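You operate a simulated robot arm through the tools that you are given. There is no shell and no other tool. Be economical: measure what you need, move in short steps, check, and stop when the job is done.

You run a simulated two-armed robot. Do the job below in one go: nothing can be reset, and whatever is moved stays where it is left.

TASK
Vent the test line, release HOLD on the hand meter, zero it, then shut the vent.
Fine: hold the meter steady for each key; zero it only at 0 kPa.

Only the result counts: the job must be done as asked and must still hold three seconds after the hand-in. Knocking over, shifting, dropping, spilling or breaking anything else fails it.

THE ROBOT
Two 7-joint arms with two-finger parallel grippers on one trunk, on a base that drives. Base frame: it is fixed to the floor where the robot stands at the start and does not move with it; the origin is under the middle of the robot, x ahead of it, y to its left, z up; the surface under the hand at the start is at about z = 0.85. Lengths are in m, angles in rad, forces in N, time in s.
The left shoulder is at the start at [0.07, 0.134, 1.151], the right one opposite. With the tool pointing down near the work surface each hand reaches from about 0.18 to 0.64 m from the robot's upright axis, wherever it stands, measured 20 degrees to its own side. Places, roughly: black key of the hand meter [0.3, 0.5, 0.9]; blue lever of the leak test box [0.5, 0.1, 0.9]; leak test box [0.6, 0, 1]; red key of the hand meter [0.3, 0.4, 0.9]; yellow lever of the leak test box [0.5, -0.1, 0.9]. Payload 1.57 kg a hand.
Tool frame (each hand has its own): the origin (TCP) lies between the finger pads and is the grasp point; the fingertips stand 0.03 m ahead of it; z points along the fingers, y is the line along which they close. The gripper opens to 0.08 m. The fingers are 0.017 m wide and 0.012 m thick; the gripper's body (0.04 by 0.082 m) begins 0.08 m behind the TCP.
Orientation is that of the tool frame in the base frame, as a unit quaternion [w, x, y, z]. With the fingers straight down and closing along the base's y, the tool's x points along the base's -x, its y along +y and its z along -z.

THE INTERFACE
- The arms move only by the tool servo_tool. It takes "left_rows", "right_rows" or both (then of equal length, played together; a hand with none holds still); each is a list of rows, each a list of 7 numbers: the shift along the tool's x, y, z in units of 300 mm (1.0 is 300 mm), then the turn, a rotation vector about the tool's x, y, z in units of 60 degrees (1.0 is 60 degrees), then the closure in counts, from 0 (fully open) to 255 (shut). In form: [[dx, dy, dz, ax, ay, az, claw], ...]. A call has 1 to 10 rows; each row is the pose to reach, as a shift and turn from the pose commanded when the call began, along the tool's axes at that moment. A call with a number of a shift or a turn outside -1 to 1 is refused whole. A row lasts 0.2 s, in which the tool goes at most 0.05 m and 0.15 rad; a call with a longer step from one row to the next is refused whole, and so is a gripper value outside its range. A pose out of reach is approached as far as the arm can. The call stops where the force on the tool passes 40 N (or 10 N more than at its start, if that is more) or the arm is blocked; 0.2 s more then pass. Each finger travels about 0.153 m/s and halts on what it meets, pressing with about 27 N; the grip force reading is that of the motor and also rises with nothing between the fingers. The clock runs only during rows and for 0.2 s after the last one: add rows that repeat a pose to give the fingers time. The reply holds the time, the measured pose of the TCP, the force on the tool along the base axes, the opening and the grip force, in the units named above and with some noise, with the torque about the TCP (base axes, N m) and any sound that the robot's microphone picked up.
- Cameras (640 x 400 px; columns grow to the right, rows downward): "scene" is now at [0.1314, 0.01, 1.3652]; the picture's right is [0.12, -0.99, 0.00], its down [-0.70, -0.08, -0.71] and it looks along [0.71, 0.08, -0.70] (base axes); focal length 214 px, centre (320, 200). "left" rides on the left gripper at [0.072, 0.007, -0.122] in its tool frame; the picture's right is [-0.09, 1.00, 0.00], its down [-0.84, -0.08, -0.54] and it looks along [-0.54, -0.05, 0.84] (tool axes); focal length 238 px, centre (320, 200). "right" rides on the right gripper at [0.072, -0.007, -0.122] in its tool frame; the picture's right is [0.09, 1.00, 0.00], its down [-0.84, 0.08, -0.54] and it looks along [-0.54, 0.05, 0.84] (tool axes); focal length 238 px, centre (320, 200). There is no depth. A picture from a camera that has moved, and an enlarged one, comes with that camera's place and axes in the base frame and with its lens.
- grab_frame(camera): a new picture of that camera. It takes no simulated time.
- raise_lower(by): slides the trunk up (or, below 0, down) by that many m; the arms and the scene camera ride with it, the base frame stays. It gives what a move gives, with no picture.
- drive_base(legs): drives the robot by 1 to 6 legs, each [ahead, left, turn to the left] in m, m and rad, along the robot's own axes; the way and the turn of a leg run together, so that a leg with both is an arc; at most 1.5 m and 3.142 rad a leg. The arms and the cameras ride along, it lands a little off, and it stops where it bumps. It gives what a move gives.
- head_to(pan, tilt): turns the head with the scene camera to pan (to the left, within 1.501 rad either way) and tilt (down, from -0.506 to 1.204), counted from straight ahead of the robot. It gives what a move gives.
- zoom(camera, box): a new picture of the part [left, top, right, bottom] of that camera's present view, enlarged. It takes no simulated time.
- sign_off(): hands the job in; it is judged then, once.

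Work in short steps. Places have to be worked out from the pictures, the camera data and where the tool is seen: move nearer, look again, correct. Check each grasp and each placing, and mend what went wrong. You have 120 turns and 108 pictures in all, those below and enlarged ones among them. Open the grippers and draw the arms clear of the work before you hand the job in, unless the task says otherwise; then end with one line.

The tools are called after "Call:" as name(argument=value, ...) on one line, values as JSON. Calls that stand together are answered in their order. servo_tool: Moves the arms, as the interface text tells. Its arguments: {"type":"object","properties":{"left_rows":{"type":"array"},"right_rows":{"type":"array"}},"required":[]} The other tools are called the same way: raise_lower (by) slides the trunk up or down; drive_base (legs) drives the base; head_to (pan, tilt) turns the head that bears the scene camera; grab_frame (camera) takes a picture; zoom (camera, box) takes an enlarged picture of a part of a camera's view; sign_off () hands the job in.

At the start:

```text
time: 0.0
left_position: [0.3744, 0.3882, 1.1785]
left_ee_rot: [-0.001, 0.0, 1.0, -0.001]
left_wrist_force: [0.0, 0.2, 0.3]
left_torque: [0.02, 0.04, -0.02]
left_grip_width: 0.08
left_grip_force: 0.1
right_position: [0.388, 0.0339, 1.1777]
right_ee_rot: [0.0, 0.0, 1.0, 0.0]
right_wrist_force: [0.1, -0.7, 0.6]
right_torque: [0.01, 0.02, -0.01]
right_grip_width: 0.08
right_grip_force: 0.1
trunk travel left (down, up): [-0.725, 0.215]
robot x, y, heading: [-0.0012, 0.0017, -0.0]
head pan, tilt: [0.119, 0.777]
```

scene: 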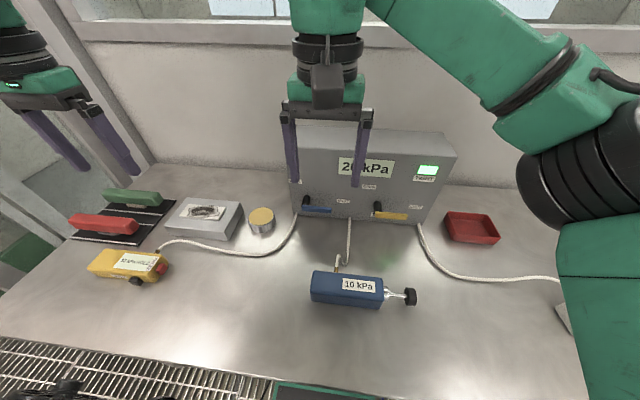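
right: 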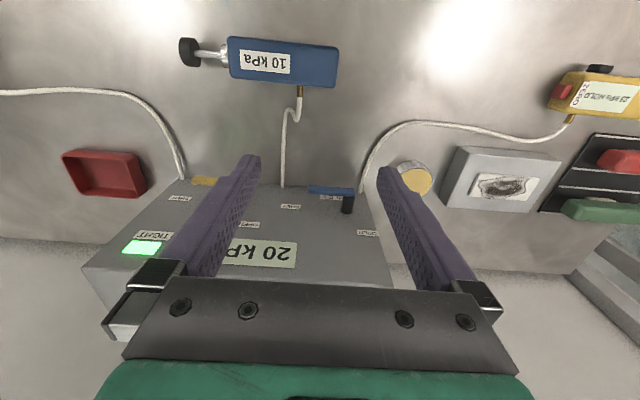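
left: 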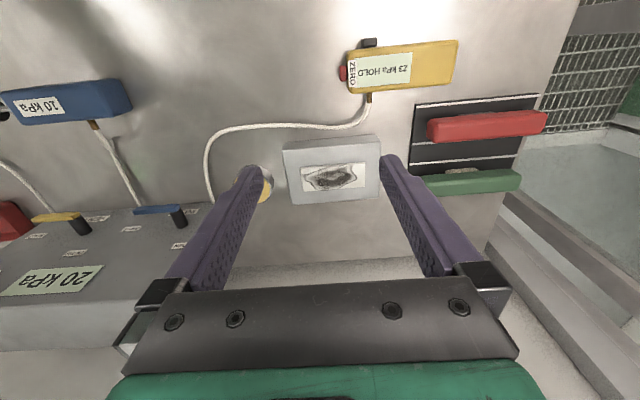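

The box shows 20 kPa and the yellow hand meter shows a HOLD value. I'll enlarge the box face with its levers, and the meter, to read the labels.

Call:
zoom(camera="scene", box=[280, 120, 460, 232])

Call:
zoom(camera="scene", box=[60, 180, 220, 300])

Call:
zoom(camera="left", box=[300, 20, 500, 145])

Call:
zoom(camera="right", box=[80, 160, 400, 290])

```text
3.56 times, centred on (370, 176) of scene
camera zoom: at [0.1314, 0.01, 1.3652], right [0.12, -0.99, 0.0], down [-0.7, -0.08, -0.71], along [0.71, 0.08, -0.7], focal length 763 px, centre (142, 285)
```

zoom: 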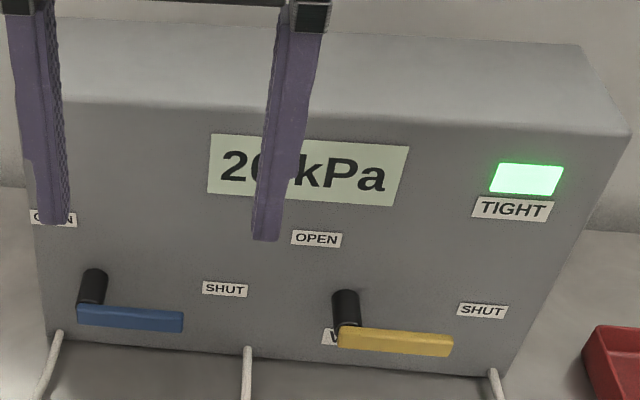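

```text
3.33 times, centred on (140, 240) of scene
camera zoom: at [0.1314, 0.01, 1.3652], right [0.12, -0.99, 0.0], down [-0.7, -0.08, -0.71], along [0.71, 0.08, -0.7], focal length 715 px, centre (920, 67)
```

zoom: 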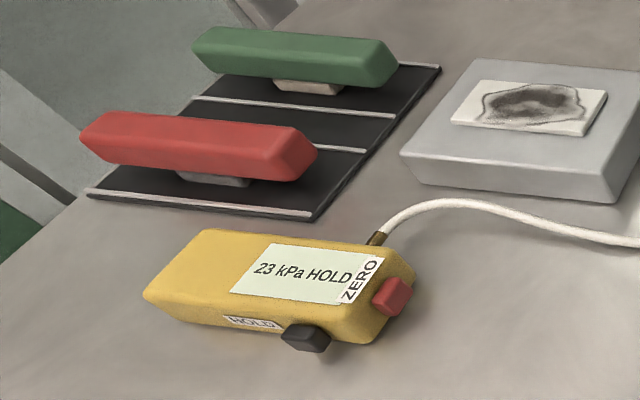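

```text
3.20 times, centred on (400, 82) of left
camera zoom: at [0.3015, 0.3952, 1.2996], right [0.09, 1.0, 0.0], down [0.84, -0.08, 0.54], along [0.54, -0.05, -0.84], focal length 763 px, centre (64, 576)
```

zoom: 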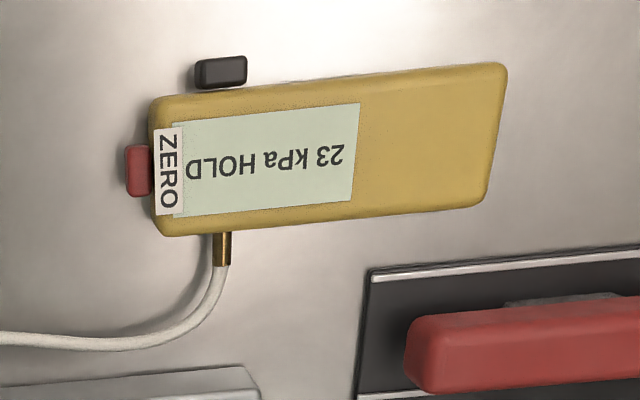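

```text
2.00 times, centred on (240, 225) of right
camera zoom: at [0.3169, 0.0265, 1.3011], right [-0.09, 1.0, 0.0], down [0.84, 0.08, 0.54], along [0.54, 0.05, -0.84], focal length 477 px, centre (480, 150)
```

zoom: 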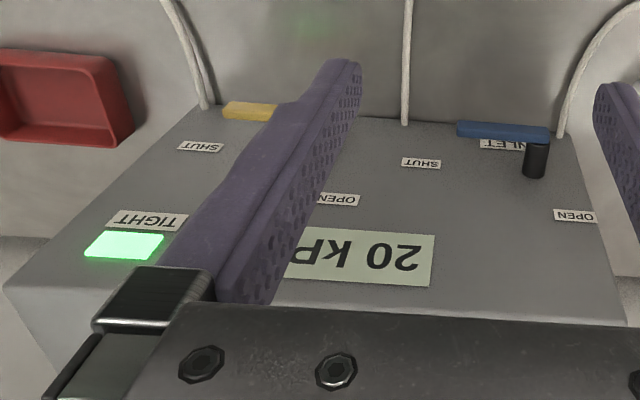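

Both levers point right, to SHUT, and OPEN is straight up; the yellow one is the vent, with its tip near (0.527, -0.177, 0.94) and its pivot near y -0.10. I'll close the right gripper, pitch it 45° forward, and move it in front of the yellow lever.

Call:
servo_tool(right_rows=[[-0.018, -0.105, 0.071, 0, -0.125, 0, 255], [-0.036, -0.21, 0.142, 0, -0.25, 0, 255], [-0.054, -0.315, 0.213, 0, -0.375, 0, 255], [-0.071, -0.42, 0.285, 0, -0.5, 0, 255], [-0.089, -0.525, 0.356, 0, -0.625, 0, 255], [-0.107, -0.63, 0.427, 0, -0.75, 0, 255], [-0.107, -0.63, 0.427, 0, -0.75, 0, 255]])

Call:
grab_frame(camera="right")

Call:
grab_frame(camera="scene")

```text
time: 1.6
left_position: [0.3742, 0.3884, 1.1777]
left_ee_rot: [-0.001, 0.0, 1.0, 0.0]
left_wrist_force: [0.4, 0.5, -0.8]
left_torque: [-0.05, 0.0, 0.01]
left_grip_width: 0.0801
left_grip_force: 0.1
right_position: [0.4205, -0.157, 1.0495]
right_ee_rot: [0.383, -0.001, 0.924, 0.0]
right_wrist_force: [0.8, -0.7, 0.4]
right_torque: [-0.03, -0.02, -0.02]
right_grip_width: 0.0
right_grip_force: 21.7
trunk travel left (down, up): [-0.725, 0.215]
robot x, y, heading: [0.0009, -0.0003, -0.0]
head pan, tilt: [0.119, 0.777]
```

```text
100 pictures are left
camera right: at [0.2844, -0.1624, 1.085], right [-0.07, 1.0, -0.07], down [0.21, 0.08, 0.98], along [0.98, 0.05, -0.21], focal length 238 px, centre (320, 200)
```

right: 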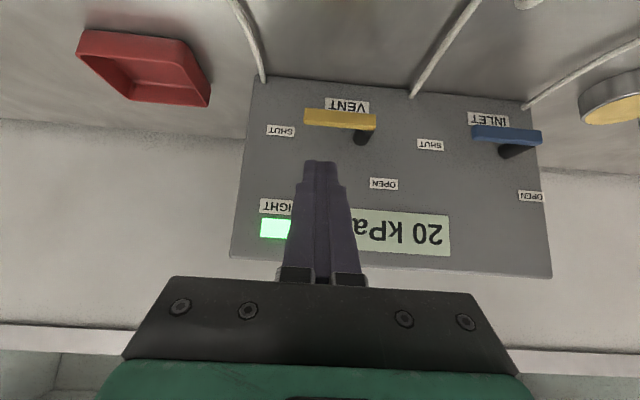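

```text
99 pictures are left
camera scene: at [0.1319, 0.0109, 1.3651], right [0.12, -0.99, 0.0], down [-0.7, -0.08, -0.71], along [0.71, 0.08, -0.7], focal length 214 px, centre (320, 200)
```

scene: 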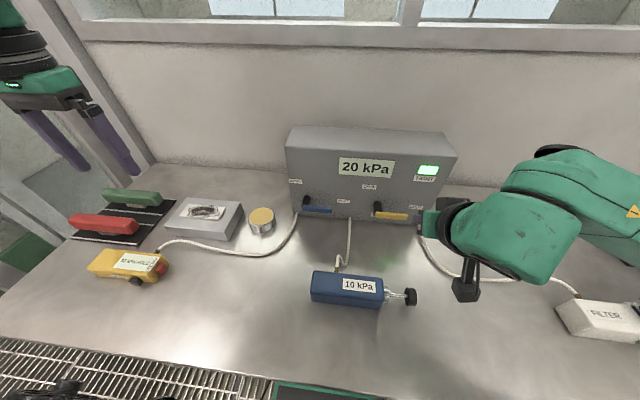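

The VENT label is confirmed; I put the yellow lever's pivot at y -0.10, z 0.937, its tip at y -0.174, and its plane at x 0.527. I'll bring the closed fingertips in just below the lever near its tip.

Call:
servo_tool(right_rows=[[0.063, 0.002, 0.11, 0, 0, 0, 255], [0.126, 0.004, 0.22, 0, 0, 0, 255], [0.188, 0.007, 0.33, 0, 0, 0, 255], [0.16, 0.007, 0.453, 0, 0, 0, 255], [0.131, 0.007, 0.576, 0, 0, 0, 255], [0.131, 0.007, 0.576, 0, 0, 0, 255]])

Call:
grab_frame(camera="right")

Call:
grab_frame(camera="scene")

```text
time: 3.0
left_position: [0.3736, 0.3888, 1.1788]
left_ee_rot: [-0.001, 0.0, 1.0, 0.0]
left_wrist_force: [-0.1, -0.2, -0.4]
left_torque: [-0.04, -0.02, -0.01]
left_grip_width: 0.0798
left_grip_force: 0.0
right_position: [0.5134, -0.1544, 0.9009]
right_ee_rot: [0.383, -0.001, 0.924, 0.0]
right_wrist_force: [-1.3, -0.4, 0.5]
right_torque: [-0.01, 0.02, 0.02]
right_grip_width: 0.0
right_grip_force: 20.6
trunk travel left (down, up): [-0.725, 0.215]
robot x, y, heading: [-0.0012, 0.0063, -0.0]
head pan, tilt: [0.119, 0.777]
```

```text
98 pictures are left
camera right: at [0.3776, -0.1602, 0.9365], right [-0.07, 1.0, -0.07], down [0.21, 0.08, 0.97], along [0.98, 0.05, -0.21], focal length 238 px, centre (320, 200)
```

right: 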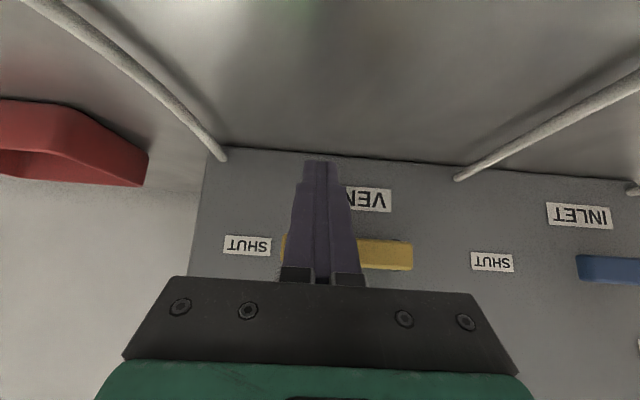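

```text
97 pictures are left
camera scene: at [0.1304, 0.0098, 1.3653], right [0.12, -0.99, 0.0], down [-0.7, -0.08, -0.71], along [0.71, 0.08, -0.7], focal length 214 px, centre (320, 200)
```

scene: 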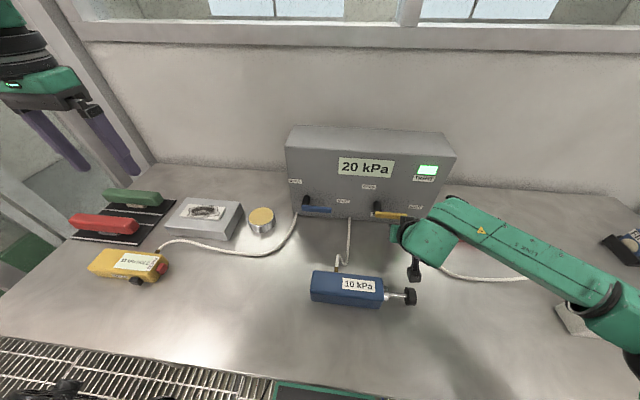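

The lever now reads z ≈ 0.939 and spans y -0.172 to -0.092, with the fingertips under its end. I'll sweep the tip along an arc upward and leftward to bring the lever to OPEN.

Call:
servo_tool(right_rows=[[-0.014, 0, 0.028, 0, 0, 0, 255], [-0.085, -0.017, -0.042, 0, 0, 0, 255], [-0.125, -0.023, -0.082, 0, 0, 0, 255], [-0.167, -0.01, -0.125, 0, 0, 0, 255], [-0.2, 0.02, -0.158, 0, 0, 0, 255], [-0.229, 0.063, -0.186, 0, 0, 0, 255], [-0.247, 0.117, -0.205, 0, 0, 0, 255], [-0.247, 0.15, -0.205, 0, 0, 0, 255]])

Call:
grab_frame(camera="right")

Call:
zoom(camera="scene", box=[280, 120, 460, 232])

```text
time: 4.8
left_position: [0.3734, 0.3796, 1.1828]
left_ee_rot: [0.001, 0.002, 1.0, 0.004]
left_wrist_force: [-0.6, -1.9, 0.0]
left_torque: [0.02, -0.01, -0.03]
left_grip_width: 0.08
left_grip_force: 0.0
right_position: [0.5229, -0.1176, 0.9965]
right_ee_rot: [0.383, 0.004, 0.924, 0.001]
right_wrist_force: [-3.8, -21.8, 2.6]
right_torque: [-0.39, -0.01, -0.18]
right_grip_width: 0.0
right_grip_force: 21.0
trunk travel left (down, up): [-0.725, 0.215]
robot x, y, heading: [0.0007, -0.0015, -0.001]
head pan, tilt: [0.119, 0.777]
```

```text
96 pictures are left
camera right: at [0.3869, -0.1237, 1.0317], right [-0.06, 1.0, -0.06], down [0.21, 0.07, 0.98], along [0.98, 0.04, -0.21], focal length 238 px, centre (320, 200)
```

right: 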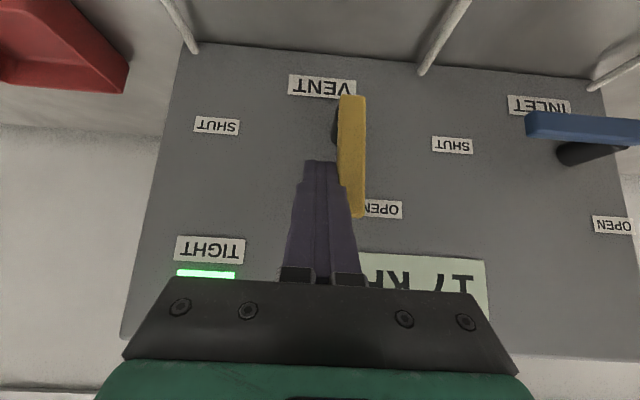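

```text
3.56 times, centred on (370, 176) of scene
camera zoom: at [0.13, 0.0003, 1.3655], right [0.12, -0.99, -0.01], down [-0.7, -0.08, -0.71], along [0.71, 0.09, -0.7], focal length 763 px, centre (142, 285)
```

zoom: 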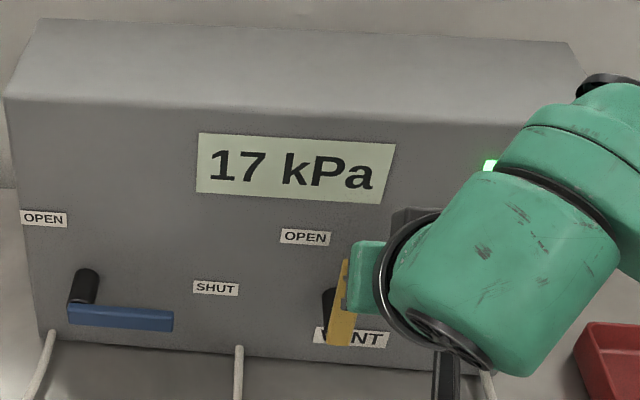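

The lever stands upright at OPEN and the pressure is falling, at 17 kPa. I'll back the right hand off sideways, then retract it and raise it.

Call:
servo_tool(right_rows=[[0, -0.1, 0, 0, 0, 0, 255], [0, -0.17, 0, 0, 0, 0, 255], [0.014, -0.17, -0.127, 0, 0, 0, 255], [0.028, -0.17, -0.254, 0, 0, 0, 255], [0.042, -0.17, -0.382, 0, 0, 0, 255], [0.056, -0.17, -0.51, 0, 0, 0, 255], [0.0707, -0.17, -0.636, 0, 0, 0, 255]])

Call:
grab_frame(camera="scene")

```text
time: 6.4
left_position: [0.3737, 0.3892, 1.1798]
left_ee_rot: [-0.001, 0.0, 1.0, 0.001]
left_wrist_force: [-0.2, 0.4, 0.1]
left_torque: [0.01, 0.0, -0.03]
left_grip_width: 0.0802
left_grip_force: 0.1
right_position: [0.3721, -0.1591, 1.1182]
right_ee_rot: [0.383, 0.001, 0.924, -0.001]
right_wrist_force: [-0.6, -0.1, -0.7]
right_torque: [-0.04, 0.0, 0.0]
right_grip_width: 0.0
right_grip_force: 21.3
trunk travel left (down, up): [-0.725, 0.215]
robot x, y, heading: [-0.0017, -0.0032, -0.005]
head pan, tilt: [0.119, 0.777]
```

```text
94 pictures are left
camera scene: at [0.1302, 0.0102, 1.3653], right [0.12, -0.99, 0.0], down [-0.7, -0.08, -0.71], along [0.71, 0.08, -0.7], focal length 214 px, centre (320, 200)
```

scene: 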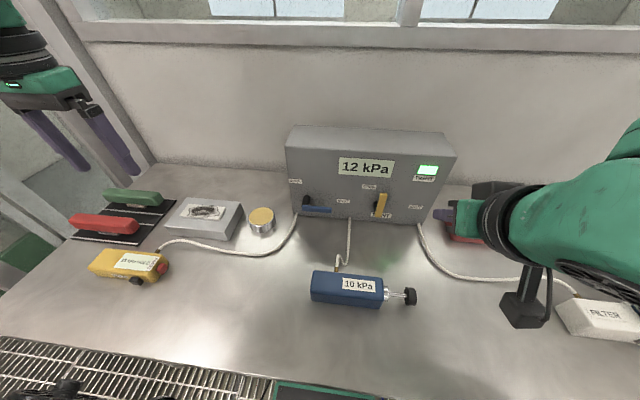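

The lever stays up and the box reads 12 kPa and falling. Before driving left I'll turn the head to check what is there.

Call:
head_to(pan=0.9, tilt=0.9)

Call:
grab_frame(camera="scene")

```text
time: 7.5
left_position: [0.374, 0.389, 1.1788]
left_ee_rot: [0.0, 0.0, 1.0, -0.001]
left_wrist_force: [-0.2, -0.1, -0.1]
left_torque: [0.0, -0.02, -0.01]
left_grip_width: 0.08
left_grip_force: 0.0
right_position: [0.3737, -0.1606, 1.1168]
right_ee_rot: [0.383, 0.0, 0.924, 0.0]
right_wrist_force: [-0.2, -0.4, -0.1]
right_torque: [-0.03, 0.0, 0.03]
right_grip_width: 0.0
right_grip_force: 21.2
trunk travel left (down, up): [-0.725, 0.215]
robot x, y, heading: [-0.0007, -0.0003, -0.001]
head pan, tilt: [0.901, 0.901]
```

```text
93 pictures are left
camera scene: at [0.097, 0.0594, 1.3554], right [0.78, -0.62, 0.0], down [-0.49, -0.61, -0.62], along [0.39, 0.49, -0.78], focal length 214 px, centre (320, 200)
```

scene: 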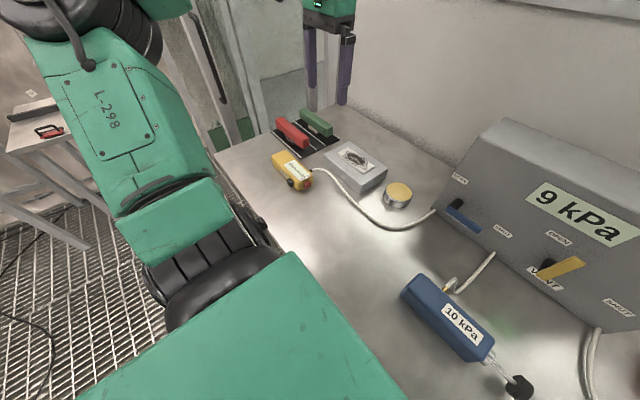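

The left side is clear for driving. First I'll turn the left hand about the vertical so its fingers close along x with its camera toward +y, and bring it to the right so it stays clear of the left post.

Call:
servo_tool(left_rows=[[0, -0.058, 0, 0, 0, 0.125, 0], [0, -0.117, 0, 0, 0, 0.25, 0], [0, -0.175, 0, 0, 0, 0.375, 0], [0, -0.233, 0, 0, 0, 0.5, 0], [0, -0.29, 0, 0, 0, 0.625, 0], [0, -0.35, 0, 0, 0, 0.75, 0], [0, -0.41, 0, 0, 0, 0.875, 0], [0, -0.467, 0, 0, 0, 1.0, 0]])

Call:
servo_tool(left_rows=[[0, 0, 0, 0, 0, 0.125, 0], [0, 0, 0, 0, 0, 0.25, 0], [0, 0, 0, 0, 0, 0.375, 0], [0, 0, 0, 0, 0, 0.5, 0]])

Call:
drive_base(legs=[[0, 0.33, 0]])

Call:
head_to(pan=0.2, tilt=0.95)

Call:
grab_frame(camera="scene")

Call:
grab_frame(camera="left")

```text
time: 9.3
left_position: [0.3741, 0.2467, 1.1789]
left_ee_rot: [0.0, 0.501, 0.866, -0.001]
left_wrist_force: [-0.1, 0.2, 0.0]
left_torque: [0.02, 0.02, 0.03]
left_grip_width: 0.0801
left_grip_force: 0.0
right_position: [0.373, -0.1605, 1.1161]
right_ee_rot: [0.383, 0.0, 0.924, 0.001]
right_wrist_force: [0.2, 0.3, 0.4]
right_torque: [-0.01, 0.01, -0.01]
right_grip_width: 0.0001
right_grip_force: 21.3
trunk travel left (down, up): [-0.725, 0.215]
robot x, y, heading: [-0.0016, -0.0002, 0.0]
head pan, tilt: [0.901, 0.901]
```

```text
time: 10.3
left_position: [0.3748, 0.2482, 1.1793]
left_ee_rot: [0.0, 0.707, 0.707, -0.001]
left_wrist_force: [-0.6, -0.1, 0.1]
left_torque: [-0.03, 0.0, -0.01]
left_grip_width: 0.0799
left_grip_force: 0.0
right_position: [0.3719, -0.1595, 1.1159]
right_ee_rot: [0.383, 0.0, 0.924, 0.0]
right_wrist_force: [-0.1, 0.2, -1.2]
right_torque: [0.01, -0.03, 0.02]
right_grip_width: 0.0
right_grip_force: 21.6
trunk travel left (down, up): [-0.725, 0.215]
robot x, y, heading: [0.0, 0.0009, 0.0]
head pan, tilt: [0.901, 0.901]
```

```text
time: 12.5
left_position: [0.3746, 0.5799, 1.1796]
left_ee_rot: [-0.001, 0.707, 0.707, 0.0]
left_wrist_force: [0.1, -0.7, -0.1]
left_torque: [0.01, 0.0, 0.03]
left_grip_width: 0.0799
left_grip_force: 0.1
right_position: [0.3738, 0.1728, 1.1166]
right_ee_rot: [0.383, 0.0, 0.924, 0.001]
right_wrist_force: [-0.3, 0.4, 0.3]
right_torque: [0.01, -0.02, -0.01]
right_grip_width: 0.0001
right_grip_force: 21.5
trunk travel left (down, up): [-0.725, 0.215]
robot x, y, heading: [0.0008, 0.33, 0.001]
head pan, tilt: [0.901, 0.901]
```

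```text
time: 13.6
left_position: [0.3742, 0.5813, 1.1795]
left_ee_rot: [0.0, 0.707, 0.707, 0.0]
left_wrist_force: [1.5, -0.1, 0.2]
left_torque: [0.0, 0.02, -0.02]
left_grip_width: 0.0801
left_grip_force: 0.1
right_position: [0.3733, 0.1729, 1.1174]
right_ee_rot: [0.382, -0.001, 0.924, 0.001]
right_wrist_force: [0.4, 0.3, 0.8]
right_torque: [0.0, 0.0, 0.06]
right_grip_width: 0.0001
right_grip_force: 20.8
trunk travel left (down, up): [-0.725, 0.215]
robot x, y, heading: [-0.0004, 0.3341, -0.001]
head pan, tilt: [0.201, 0.949]
```

```text
92 pictures are left
camera scene: at [0.1214, 0.3475, 1.3518], right [0.2, -0.98, 0.0], down [-0.8, -0.16, -0.58], along [0.57, 0.12, -0.81], focal length 214 px, centre (320, 200)
```

scene: 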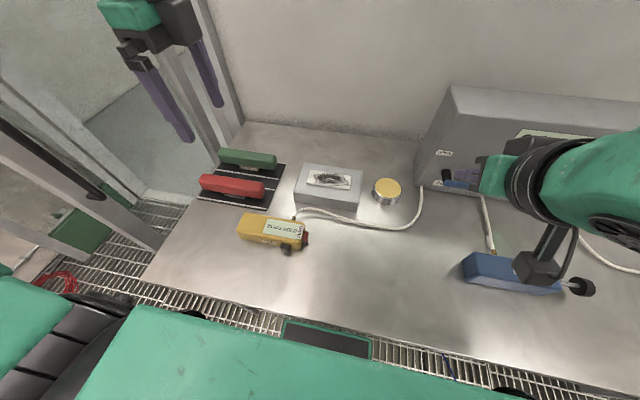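

```text
91 pictures are left
camera left: at [0.3803, 0.6529, 1.3], right [1.0, -0.09, 0.0], down [-0.08, -0.84, 0.54], along [-0.05, -0.54, -0.84], focal length 238 px, centre (320, 200)
```

left: 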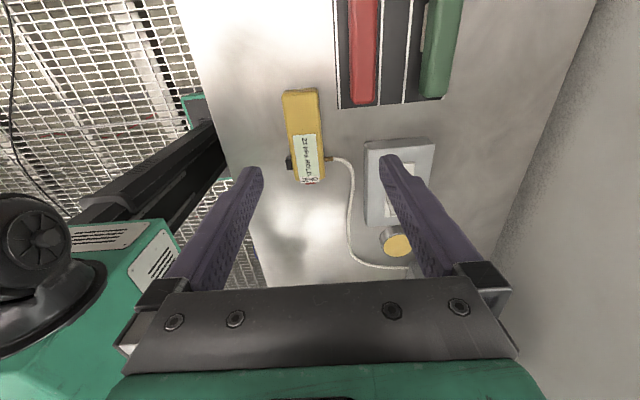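

The robot now stands at y 0.33, and I judge the meter's body to cover x 0.315–0.37, y 0.43–0.597, lying along y. I'll lower the open left hand over its left half and look again.

Call:
servo_tool(left_rows=[[-0.014, -0.018, 0.128, 0, 0, 0, 0], [-0.028, -0.036, 0.256, 0, 0, 0, 0], [-0.042, -0.054, 0.384, 0, 0, 0, 0], [-0.056, -0.072, 0.511, 0, 0, 0, 0], [-0.07, -0.09, 0.639, 0, 0, 0, 0], [-0.083, -0.107, 0.767, 0, 0, 0, 0]])

Call:
grab_frame(camera="left")

Call:
zoom(camera="scene", box=[180, 140, 360, 260])

```text
time: 15.0
left_position: [0.3439, 0.5565, 0.9482]
left_ee_rot: [0.001, 0.707, 0.707, 0.001]
left_wrist_force: [0.9, -0.2, 0.1]
left_torque: [0.01, -0.01, 0.01]
left_grip_width: 0.0799
left_grip_force: 0.1
right_position: [0.3746, 0.1728, 1.1162]
right_ee_rot: [0.383, 0.0, 0.924, 0.0]
right_wrist_force: [0.2, -0.5, 0.5]
right_torque: [0.02, 0.02, -0.01]
right_grip_width: 0.0001
right_grip_force: 21.2
trunk travel left (down, up): [-0.725, 0.215]
robot x, y, heading: [0.0018, 0.3349, 0.001]
head pan, tilt: [0.201, 0.949]
```

```text
90 pictures are left
camera left: at [0.3483, 0.6275, 1.0692], right [1.0, -0.09, 0.0], down [-0.08, -0.84, 0.54], along [-0.05, -0.54, -0.84], focal length 238 px, centre (320, 200)
```

left: 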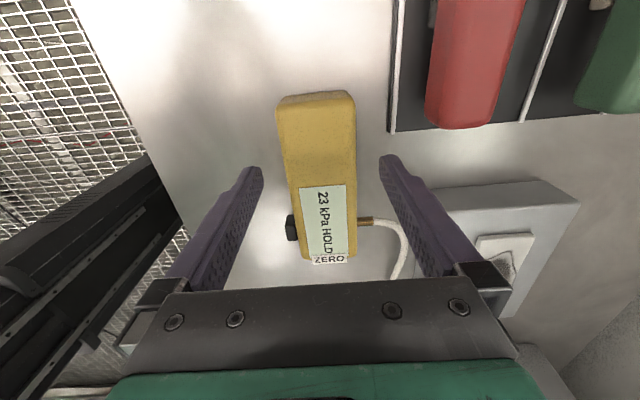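

```text
3.33 times, centred on (270, 200) of scene
camera zoom: at [0.122, 0.348, 1.3518], right [0.2, -0.98, 0.0], down [-0.8, -0.16, -0.58], along [0.57, 0.12, -0.81], focal length 715 px, centre (487, 200)
```

zoom: 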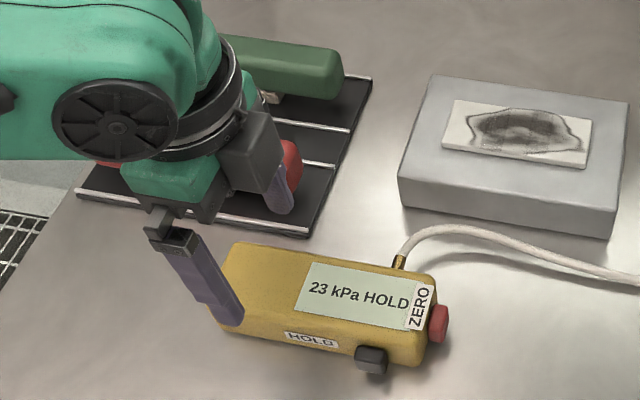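

The fingers straddle the meter, whose centre is at x 0.342, and the HOLD key is black on the near side, ZERO red on the right end. I'll descend until the tips are just above the table and close on the body.

Call:
servo_tool(left_rows=[[0, -0.005, 0.07, 0, 0, 0, 0], [0, -0.005, 0.14, 0, 0, 0, 0], [0, -0.005, 0.207, 0, 0, 0, 0], [0, -0.005, 0.207, 0, 0, 0, 60], [0, -0.005, 0.207, 0, 0, 0, 90], [0, -0.005, 0.207, 0, 0, 0, 150], [0, -0.005, 0.207, 0, 0, 0, 255], [0, -0.005, 0.207, 0, 0, 0, 255]])

Call:
grab_frame(camera="left")

Call:
zoom(camera="scene", box=[180, 140, 360, 260])

```text
time: 16.8
left_position: [0.3405, 0.5558, 0.8864]
left_ee_rot: [-0.001, 0.708, 0.707, 0.0]
left_wrist_force: [0.3, -0.1, 0.7]
left_torque: [0.14, -0.01, -0.01]
left_grip_width: 0.0599
left_grip_force: 27.4
right_position: [0.3729, 0.1732, 1.1164]
right_ee_rot: [0.383, 0.0, 0.924, 0.0]
right_wrist_force: [0.0, -0.9, 0.1]
right_torque: [-0.02, 0.01, 0.02]
right_grip_width: 0.0
right_grip_force: 21.2
trunk travel left (down, up): [-0.725, 0.215]
robot x, y, heading: [0.0006, 0.3306, -0.001]
head pan, tilt: [0.201, 0.949]
```

```text
88 pictures are left
camera left: at [0.3463, 0.6278, 1.0074], right [1.0, -0.09, 0.0], down [-0.08, -0.84, 0.54], along [-0.05, -0.54, -0.84], focal length 238 px, centre (320, 200)
```

left: 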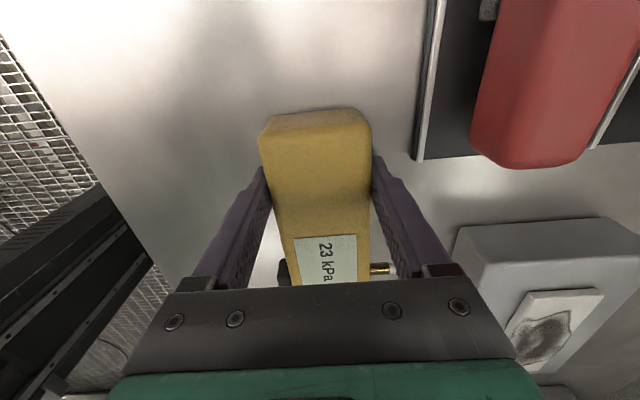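

```text
3.33 times, centred on (270, 200) of scene
camera zoom: at [0.1219, 0.3481, 1.3517], right [0.2, -0.98, 0.0], down [-0.8, -0.16, -0.58], along [0.57, 0.12, -0.81], focal length 715 px, centre (487, 200)
```

zoom: 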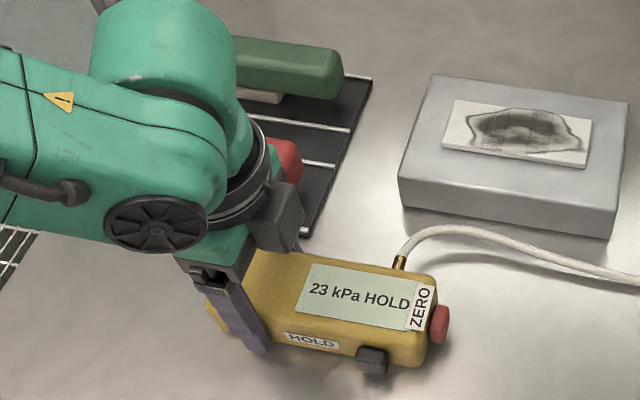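

The meter is gripped firmly, with the opening at 0.060 and the grip at 27 N, and it has not visibly moved. I'll bring the right hand over and reorient it so the closed fingers point down and to the left at 45°, keeping its body away from the left hand.

Call:
servo_tool(right_rows=[[0.063, 0.104, -0.01, 0, 0.125, 0, 255], [0.126, 0.208, -0.02, 0, 0.25, 0, 255], [0.189, 0.312, -0.03, 0, 0.375, 0, 255], [0.251, 0.415, -0.041, 0, 0.5, 0, 255], [0.314, 0.519, -0.051, 0, 0.625, 0, 255], [0.377, 0.623, -0.061, 0, 0.75, 0, 255]])

Call:
servo_tool(right_rows=[[0, 0, 0, -0.125, 0, 0, 255], [0, 0, 0, -0.25, 0, 0, 255], [0, 0, 0, -0.375, 0, 0, 255], [0, 0, 0, -0.5, 0, 0, 255], [0, 0, 0, -0.625, 0, 0, 255], [0, 0, 0, -0.75, 0, 0, 255]])

Call:
grab_frame(camera="scene")

Call:
grab_frame(camera="right")

```text
time: 18.2
left_position: [0.3402, 0.5568, 0.8872]
left_ee_rot: [0.0, 0.707, 0.707, -0.001]
left_wrist_force: [-0.8, 0.4, -0.1]
left_torque: [0.13, -0.01, 0.04]
left_grip_width: 0.0595
left_grip_force: 27.1
right_position: [0.2807, 0.3622, 1.0494]
right_ee_rot: [0.0, -0.001, 1.0, -0.002]
right_wrist_force: [0.2, 0.7, -0.6]
right_torque: [-0.01, 0.04, 0.02]
right_grip_width: 0.0001
right_grip_force: 21.4
trunk travel left (down, up): [-0.725, 0.215]
robot x, y, heading: [0.0015, 0.3351, -0.002]
head pan, tilt: [0.201, 0.949]
```

```text
time: 19.6
left_position: [0.3398, 0.5557, 0.8871]
left_ee_rot: [-0.001, 0.707, 0.707, 0.002]
left_wrist_force: [0.0, -0.2, 0.8]
left_torque: [0.17, 0.0, 0.01]
left_grip_width: 0.0598
left_grip_force: 26.9
right_position: [0.2807, 0.3598, 1.05]
right_ee_rot: [0.001, 0.0, 0.923, 0.384]
right_wrist_force: [-0.8, -0.6, 0.2]
right_torque: [-0.01, -0.02, -0.01]
right_grip_width: 0.0
right_grip_force: 21.4
trunk travel left (down, up): [-0.725, 0.215]
robot x, y, heading: [-0.0003, 0.337, -0.003]
head pan, tilt: [0.201, 0.949]
```

```text
86 pictures are left
camera scene: at [0.1214, 0.3468, 1.3518], right [0.2, -0.98, 0.0], down [-0.8, -0.16, -0.58], along [0.57, 0.12, -0.81], focal length 214 px, centre (320, 200)
```

scene: 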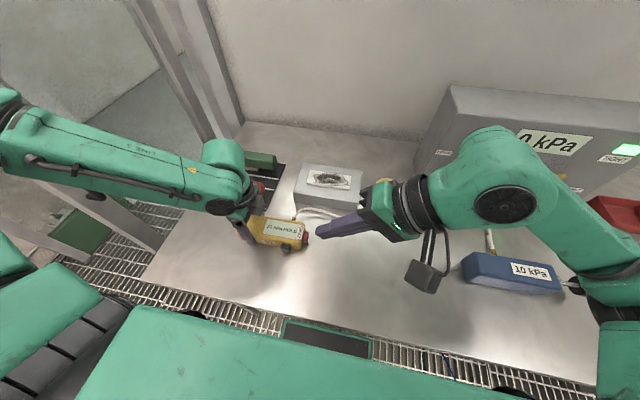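

```text
85 pictures are left
camera right: at [0.2095, 0.2682, 1.1315], right [-0.09, 0.7, 0.71], down [0.84, -0.33, 0.44], along [0.54, 0.63, -0.56], focal length 238 px, centre (320, 200)
```

right: 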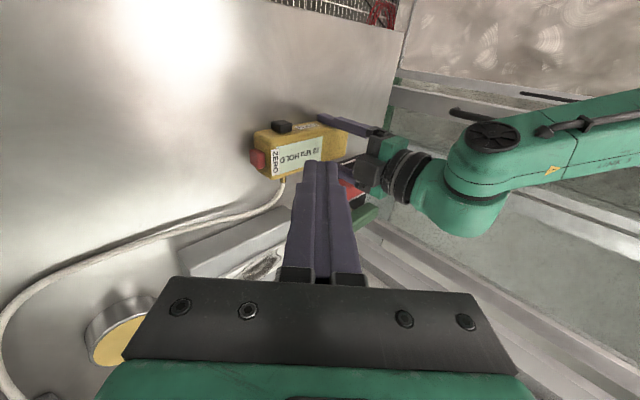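

The box looks close to zero; I'll enlarge its display. I'll also lower the right fingertips to key height on the near side of the black key, without touching it.

Call:
servo_tool(right_rows=[[0.012, -0.063, 0.126, 0, 0, 0, 255], [0.025, -0.126, 0.251, 0, 0, 0, 255], [0.037, -0.189, 0.377, 0, 0, 0, 255], [0.037, -0.175, 0.488, 0, 0, 0, 255], [0.037, -0.16, 0.599, 0, 0, 0, 255]])

Call:
zoom(camera="scene", box=[200, 180, 360, 280])

Call:
grab_frame(camera="right")

Call:
zoom(camera="scene", box=[440, 80, 640, 205])

```text
time: 20.8
left_position: [0.3398, 0.5555, 0.8866]
left_ee_rot: [0.001, 0.707, 0.707, -0.001]
left_wrist_force: [-0.2, -0.2, -0.7]
left_torque: [0.16, 0.0, -0.01]
left_grip_width: 0.0599
left_grip_force: 26.9
right_position: [0.2691, 0.4532, 0.8884]
right_ee_rot: [0.0, 0.0, 0.924, 0.383]
right_wrist_force: [0.3, -0.6, -0.2]
right_torque: [-0.02, -0.02, -0.01]
right_grip_width: 0.0
right_grip_force: 21.2
trunk travel left (down, up): [-0.725, 0.215]
robot x, y, heading: [-0.0016, 0.3328, -0.001]
head pan, tilt: [0.201, 0.949]
```

```text
4.00 times, centred on (280, 230) of scene
camera zoom: at [0.1222, 0.349, 1.3517], right [0.2, -0.98, 0.0], down [-0.8, -0.16, -0.58], along [0.57, 0.12, -0.81], focal length 858 px, centre (480, 80)
```

zoom: 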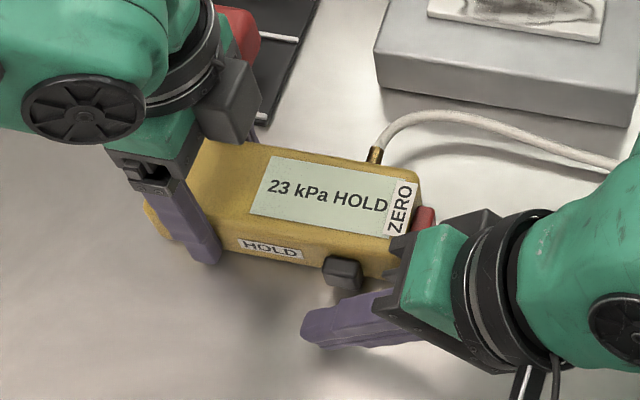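

```text
83 pictures are left
camera right: at [0.1983, 0.3631, 0.9699], right [-0.09, 0.7, 0.7], down [0.84, -0.33, 0.44], along [0.54, 0.63, -0.56], focal length 238 px, centre (320, 200)
```

right: 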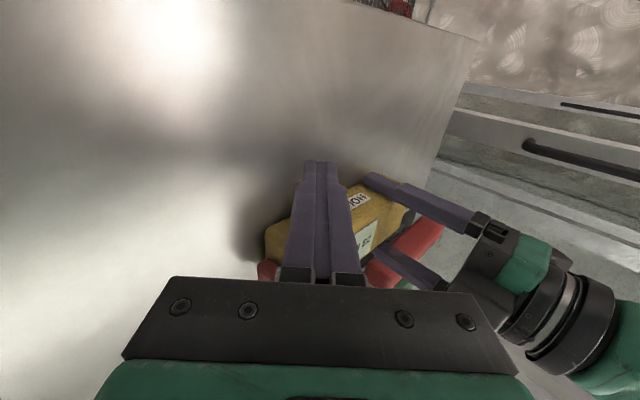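

```text
3.20 times, centred on (540, 142) of scene
camera zoom: at [0.1222, 0.349, 1.3517], right [0.2, -0.98, 0.0], down [-0.8, -0.16, -0.58], along [0.57, 0.12, -0.81], focal length 686 px, centre (-384, 384)
```

zoom: 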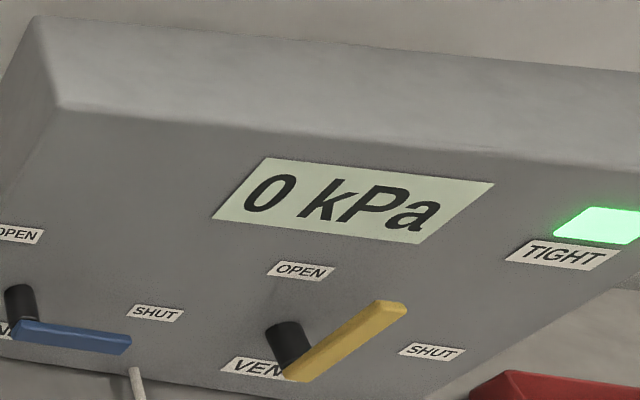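

The box reads 0 kPa, and the fingertip lies about 0.02 m in front of the black key while the left hand holds the meter. I'll push gently in +x towards the key.

Call:
servo_tool(right_rows=[[-0.025, 0, 0, 0, 0, 0, 255], [-0.05, 0, 0, 0, 0, 0, 255], [-0.06, 0, 0, 0, 0, 0, 255], [-0.067, 0, 0, 0, 0, 0, 255], [-0.074, 0, 0, 0, 0, 0, 255]])

Call:
zoom(camera="scene", box=[200, 180, 360, 280])

```text
time: 22.0
left_position: [0.3406, 0.5555, 0.8876]
left_ee_rot: [-0.001, 0.707, 0.707, 0.0]
left_wrist_force: [1.5, -0.2, 0.0]
left_torque: [0.16, -0.01, 0.11]
left_grip_width: 0.0598
left_grip_force: 27.5
right_position: [0.291, 0.4532, 0.888]
right_ee_rot: [-0.001, 0.001, 0.924, 0.383]
right_wrist_force: [-1.3, -0.2, -0.7]
right_torque: [-0.02, 0.01, 0.04]
right_grip_width: 0.0001
right_grip_force: 21.5
trunk travel left (down, up): [-0.725, 0.215]
robot x, y, heading: [-0.0022, 0.3312, 0.004]
head pan, tilt: [0.201, 0.949]
```

```text
4.00 times, centred on (280, 230) of scene
camera zoom: at [0.1219, 0.348, 1.3517], right [0.2, -0.98, 0.0], down [-0.8, -0.16, -0.58], along [0.57, 0.12, -0.81], focal length 858 px, centre (480, 80)
```

zoom: 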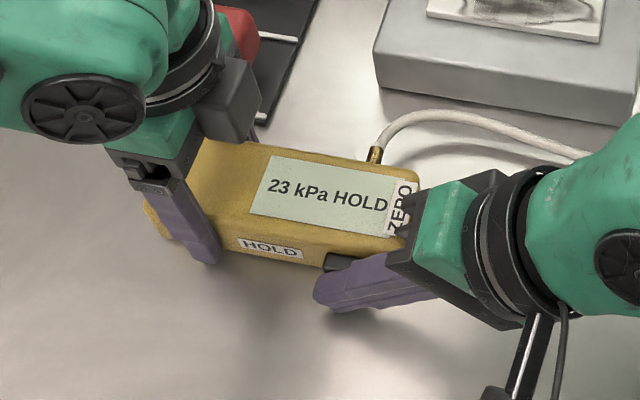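

Contact has just begun, at 1.3 N. I'll press 3 mm further.

Call:
servo_tool(right_rows=[[-0.005, 0, 0, 0, 0, 0, 255], [-0.01, 0, 0, 0, 0, 0, 255]])

Call:
zoom(camera="scene", box=[200, 180, 360, 280])

```text
time: 22.6
left_position: [0.3411, 0.5548, 0.8865]
left_ee_rot: [-0.001, 0.707, 0.707, 0.0]
left_wrist_force: [4.6, 0.7, -0.6]
left_torque: [0.09, -0.02, 0.28]
left_grip_width: 0.0596
left_grip_force: 27.4
right_position: [0.2946, 0.4541, 0.8875]
right_ee_rot: [-0.001, -0.001, 0.924, 0.383]
right_wrist_force: [-3.2, -1.3, -0.1]
right_torque: [0.0, 0.06, 0.05]
right_grip_width: 0.0002
right_grip_force: 21.2
trunk travel left (down, up): [-0.725, 0.215]
robot x, y, heading: [0.0008, 0.3294, -0.003]
head pan, tilt: [0.201, 0.949]
```

```text
4.00 times, centred on (280, 230) of scene
camera zoom: at [0.1219, 0.348, 1.3517], right [0.2, -0.98, 0.0], down [-0.8, -0.16, -0.58], along [0.57, 0.12, -0.81], focal length 858 px, centre (480, 80)
```

zoom: 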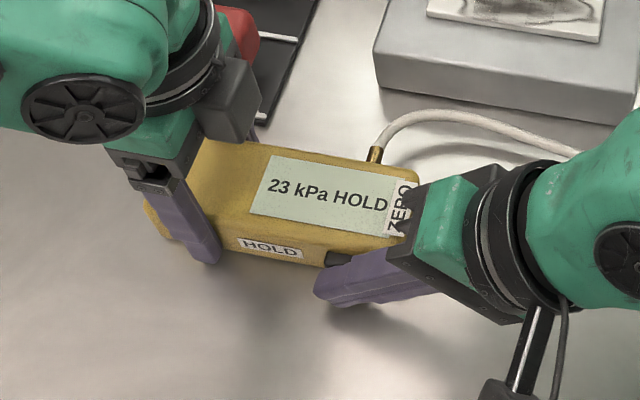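

The force has only risen to 3.2 N, so the key is still travelling. I'll press another 3 mm.

Call:
servo_tool(right_rows=[[-0.005, 0, 0, 0, 0, 0, 255], [-0.01, 0, 0, 0, 0, 0, 255]])

Call:
zoom(camera="scene", box=[200, 180, 360, 280])

```text
time: 23.2
left_position: [0.3412, 0.5556, 0.8874]
left_ee_rot: [0.0, 0.706, 0.708, 0.0]
left_wrist_force: [6.0, -0.2, 0.8]
left_torque: [0.02, -0.03, 0.57]
left_grip_width: 0.0599
left_grip_force: 27.5
right_position: [0.2975, 0.454, 0.8891]
right_ee_rot: [-0.001, -0.001, 0.924, 0.383]
right_wrist_force: [-6.2, -0.3, -0.7]
right_torque: [-0.07, 0.09, 0.04]
right_grip_width: 0.0001
right_grip_force: 20.9
trunk travel left (down, up): [-0.725, 0.215]
robot x, y, heading: [0.0006, 0.338, -0.006]
head pan, tilt: [0.201, 0.949]
heard: click
```

```text
4.00 times, centred on (280, 230) of scene
camera zoom: at [0.1219, 0.348, 1.3517], right [0.2, -0.98, 0.0], down [-0.8, -0.16, -0.58], along [0.57, 0.12, -0.81], focal length 858 px, centre (480, 80)
```

zoom: 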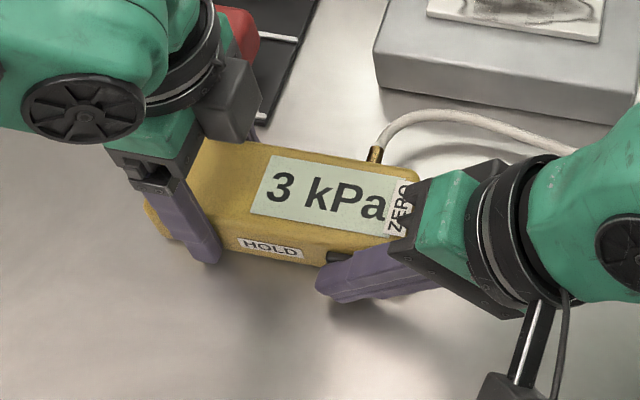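

A click came and the meter now reads a live 3 kPa, so HOLD is released. I'll back off the black key and move the fingertip to just right of the red key, leaving a gap.

Call:
servo_tool(right_rows=[[0.1, 0, 0, 0, 0, 0, 255], [0.1, -0.047, -0.141, 0, 0, 0, 255], [0.1, -0.099, -0.297, 0, 0, 0, 255], [-0.027, -0.099, -0.297, 0, 0, 0, 255], [-0.15, -0.099, -0.297, 0, 0, 0, 255], [-0.15, -0.173, -0.173, 0, 0, 0, 255], [-0.15, -0.173, -0.173, 0, 0, 0, 255]])

Call:
zoom(camera="scene", box=[200, 180, 360, 280])

Call:
grab_frame(camera="right")

Call:
zoom(camera="scene", box=[440, 80, 640, 205])

```text
time: 24.8
left_position: [0.3409, 0.5571, 0.8857]
left_ee_rot: [0.001, 0.707, 0.707, 0.0]
left_wrist_force: [0.6, 0.1, 0.3]
left_torque: [0.17, 0.04, 0.0]
left_grip_width: 0.0601
left_grip_force: 27.2
right_position: [0.3427, 0.3812, 0.8878]
right_ee_rot: [0.0, 0.0, 0.924, 0.383]
right_wrist_force: [-1.0, 0.2, 0.5]
right_torque: [0.02, -0.02, 0.0]
right_grip_width: 0.0
right_grip_force: 21.3
trunk travel left (down, up): [-0.725, 0.215]
robot x, y, heading: [0.0006, 0.3291, -0.002]
head pan, tilt: [0.201, 0.949]
```

```text
4.00 times, centred on (280, 230) of scene
camera zoom: at [0.122, 0.3482, 1.3517], right [0.2, -0.98, 0.0], down [-0.8, -0.16, -0.58], along [0.57, 0.12, -0.81], focal length 858 px, centre (480, 80)
```

zoom: 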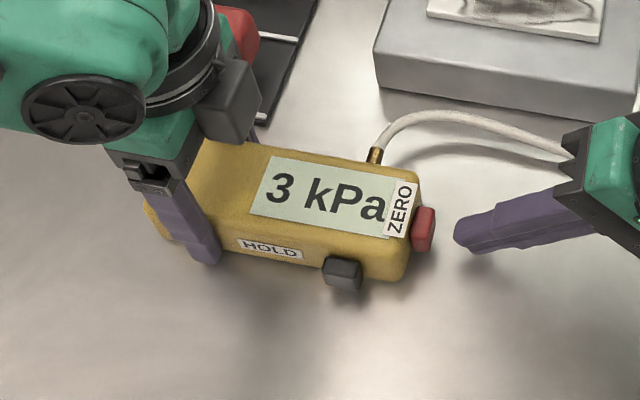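

```text
77 pictures are left
camera right: at [0.2727, 0.2905, 0.9691], right [-0.09, 0.7, 0.7], down [0.84, -0.33, 0.44], along [0.54, 0.63, -0.56], focal length 238 px, centre (320, 200)
```

right: 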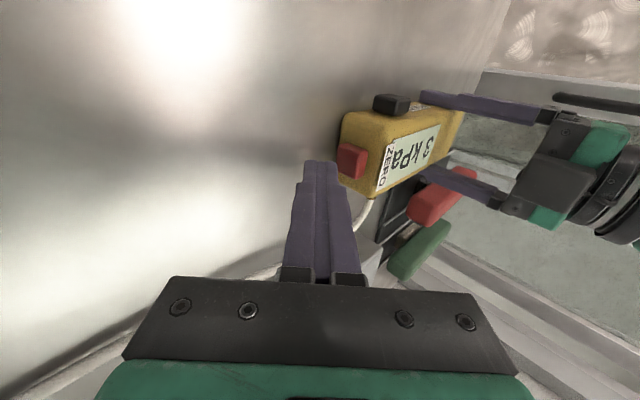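

```text
3.20 times, centred on (540, 142) of scene
camera zoom: at [0.122, 0.3482, 1.3517], right [0.2, -0.98, 0.0], down [-0.8, -0.16, -0.58], along [0.57, 0.12, -0.81], focal length 686 px, centre (-384, 384)
```

zoom: 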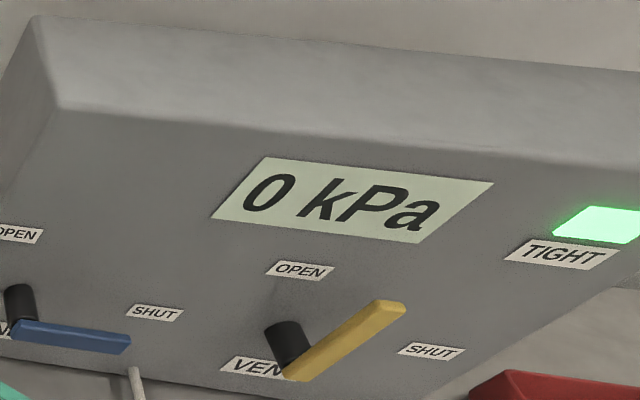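

The box still shows 0 kPa, the meter shows a 3 kPa offset, and the fingertip is lined up with the red key about 16 mm away. I'll press gently in +y.

Call:
servo_tool(right_rows=[[0, 0.014, 0.014, 0, 0, 0, 255], [0, 0.028, 0.028, 0, 0, 0, 255], [0, 0.035, 0.035, 0, 0, 0, 255], [0, 0.042, 0.042, 0, 0, 0, 255], [0, 0.047, 0.047, 0, 0, 0, 255]])

Call:
zoom(camera="scene", box=[200, 180, 360, 280])

```text
time: 26.0
left_position: [0.3414, 0.5558, 0.8863]
left_ee_rot: [-0.001, 0.707, 0.707, -0.001]
left_wrist_force: [-0.2, 4.7, -0.5]
left_torque: [0.14, 0.01, -0.01]
left_grip_width: 0.0599
left_grip_force: 27.1
right_position: [0.3441, 0.3996, 0.8882]
right_ee_rot: [0.0, 0.0, 0.924, 0.383]
right_wrist_force: [0.3, -5.3, -1.0]
right_torque: [-0.13, -0.03, -0.04]
right_grip_width: 0.0
right_grip_force: 20.9
trunk travel left (down, up): [-0.725, 0.215]
robot x, y, heading: [0.0002, 0.3334, 0.001]
head pan, tilt: [0.201, 0.949]
heard: click
```

```text
4.00 times, centred on (280, 230) of scene
camera zoom: at [0.1219, 0.348, 1.3517], right [0.2, -0.98, 0.0], down [-0.8, -0.16, -0.58], along [0.57, 0.12, -0.81], focal length 858 px, centre (480, 80)
```

zoom: 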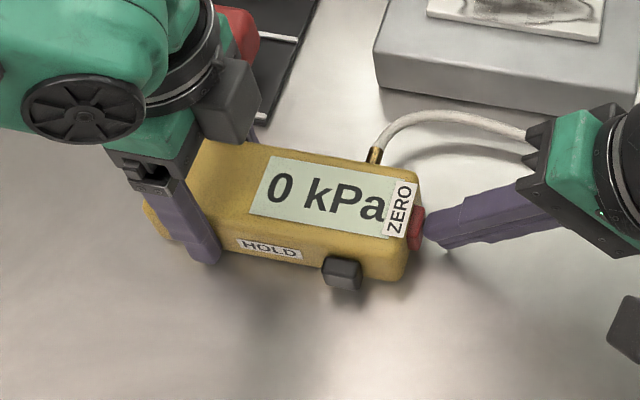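

A click came and the meter now reads 0 kPa. I'll back the right hand off and raise it, then open the left gripper and lift it straight up.

Call:
servo_tool(right_rows=[[0, -0.0825, -0.0825, 0, 0, 0, 255], [0, -0.03, -0.217, 0, 0, 0, 255], [0, 0.025, -0.351, 0, 0, 0, 255], [0, 0.08, -0.486, 0, 0, 0, 255], [0, 0.135, -0.62, 0, 0, 0, 255], [0, 0.189, -0.754, 0, 0, 0, 255], [0, 0.189, -0.754, 0, 0, 0, 255], [0, 0.189, -0.754, 0, 0, 0, 255]], left_rows=[[0, 0, 0, 0, 0, 0, 255], [0, 0, 0, 0, 0, 0, 255], [0, 0, 0, 0, 0, 0, 0], [0, 0, 0, 0, 0, 0, 0], [0, 0, -0.15, 0, 0, 0, 0], [0, 0, -0.3, 0, 0, 0, 0], [0, 0, -0.45, 0, 0, 0, 0], [0, 0, -0.6, 0, 0, 0, 0]])

Call:
grab_frame(camera="scene")

```text
time: 27.8
left_position: [0.3381, 0.5553, 1.0675]
left_ee_rot: [0.0, 0.707, 0.707, -0.001]
left_wrist_force: [0.3, -0.3, 0.4]
left_torque: [0.01, -0.03, 0.02]
left_grip_width: 0.0797
left_grip_force: 0.0
right_position: [0.342, 0.2793, 1.0886]
right_ee_rot: [0.001, 0.0, 0.923, 0.384]
right_wrist_force: [0.2, -0.8, -0.2]
right_torque: [-0.03, -0.01, -0.01]
right_grip_width: 0.0
right_grip_force: 21.8
trunk travel left (down, up): [-0.725, 0.215]
robot x, y, heading: [0.0021, 0.332, -0.002]
head pan, tilt: [0.201, 0.949]
```

```text
74 pictures are left
camera scene: at [0.1205, 0.3465, 1.3519], right [0.2, -0.98, 0.0], down [-0.8, -0.16, -0.58], along [0.57, 0.12, -0.81], focal length 214 px, centre (320, 200)
```

scene: 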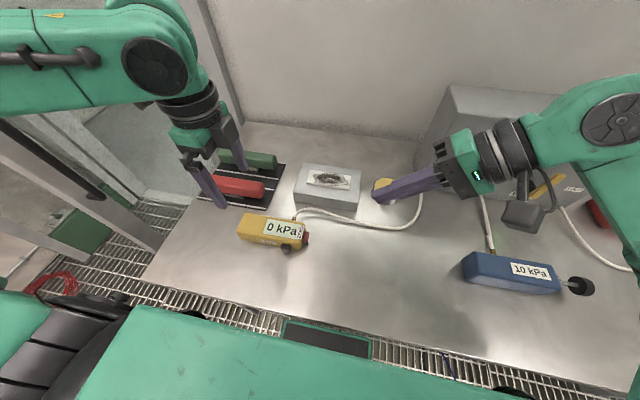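

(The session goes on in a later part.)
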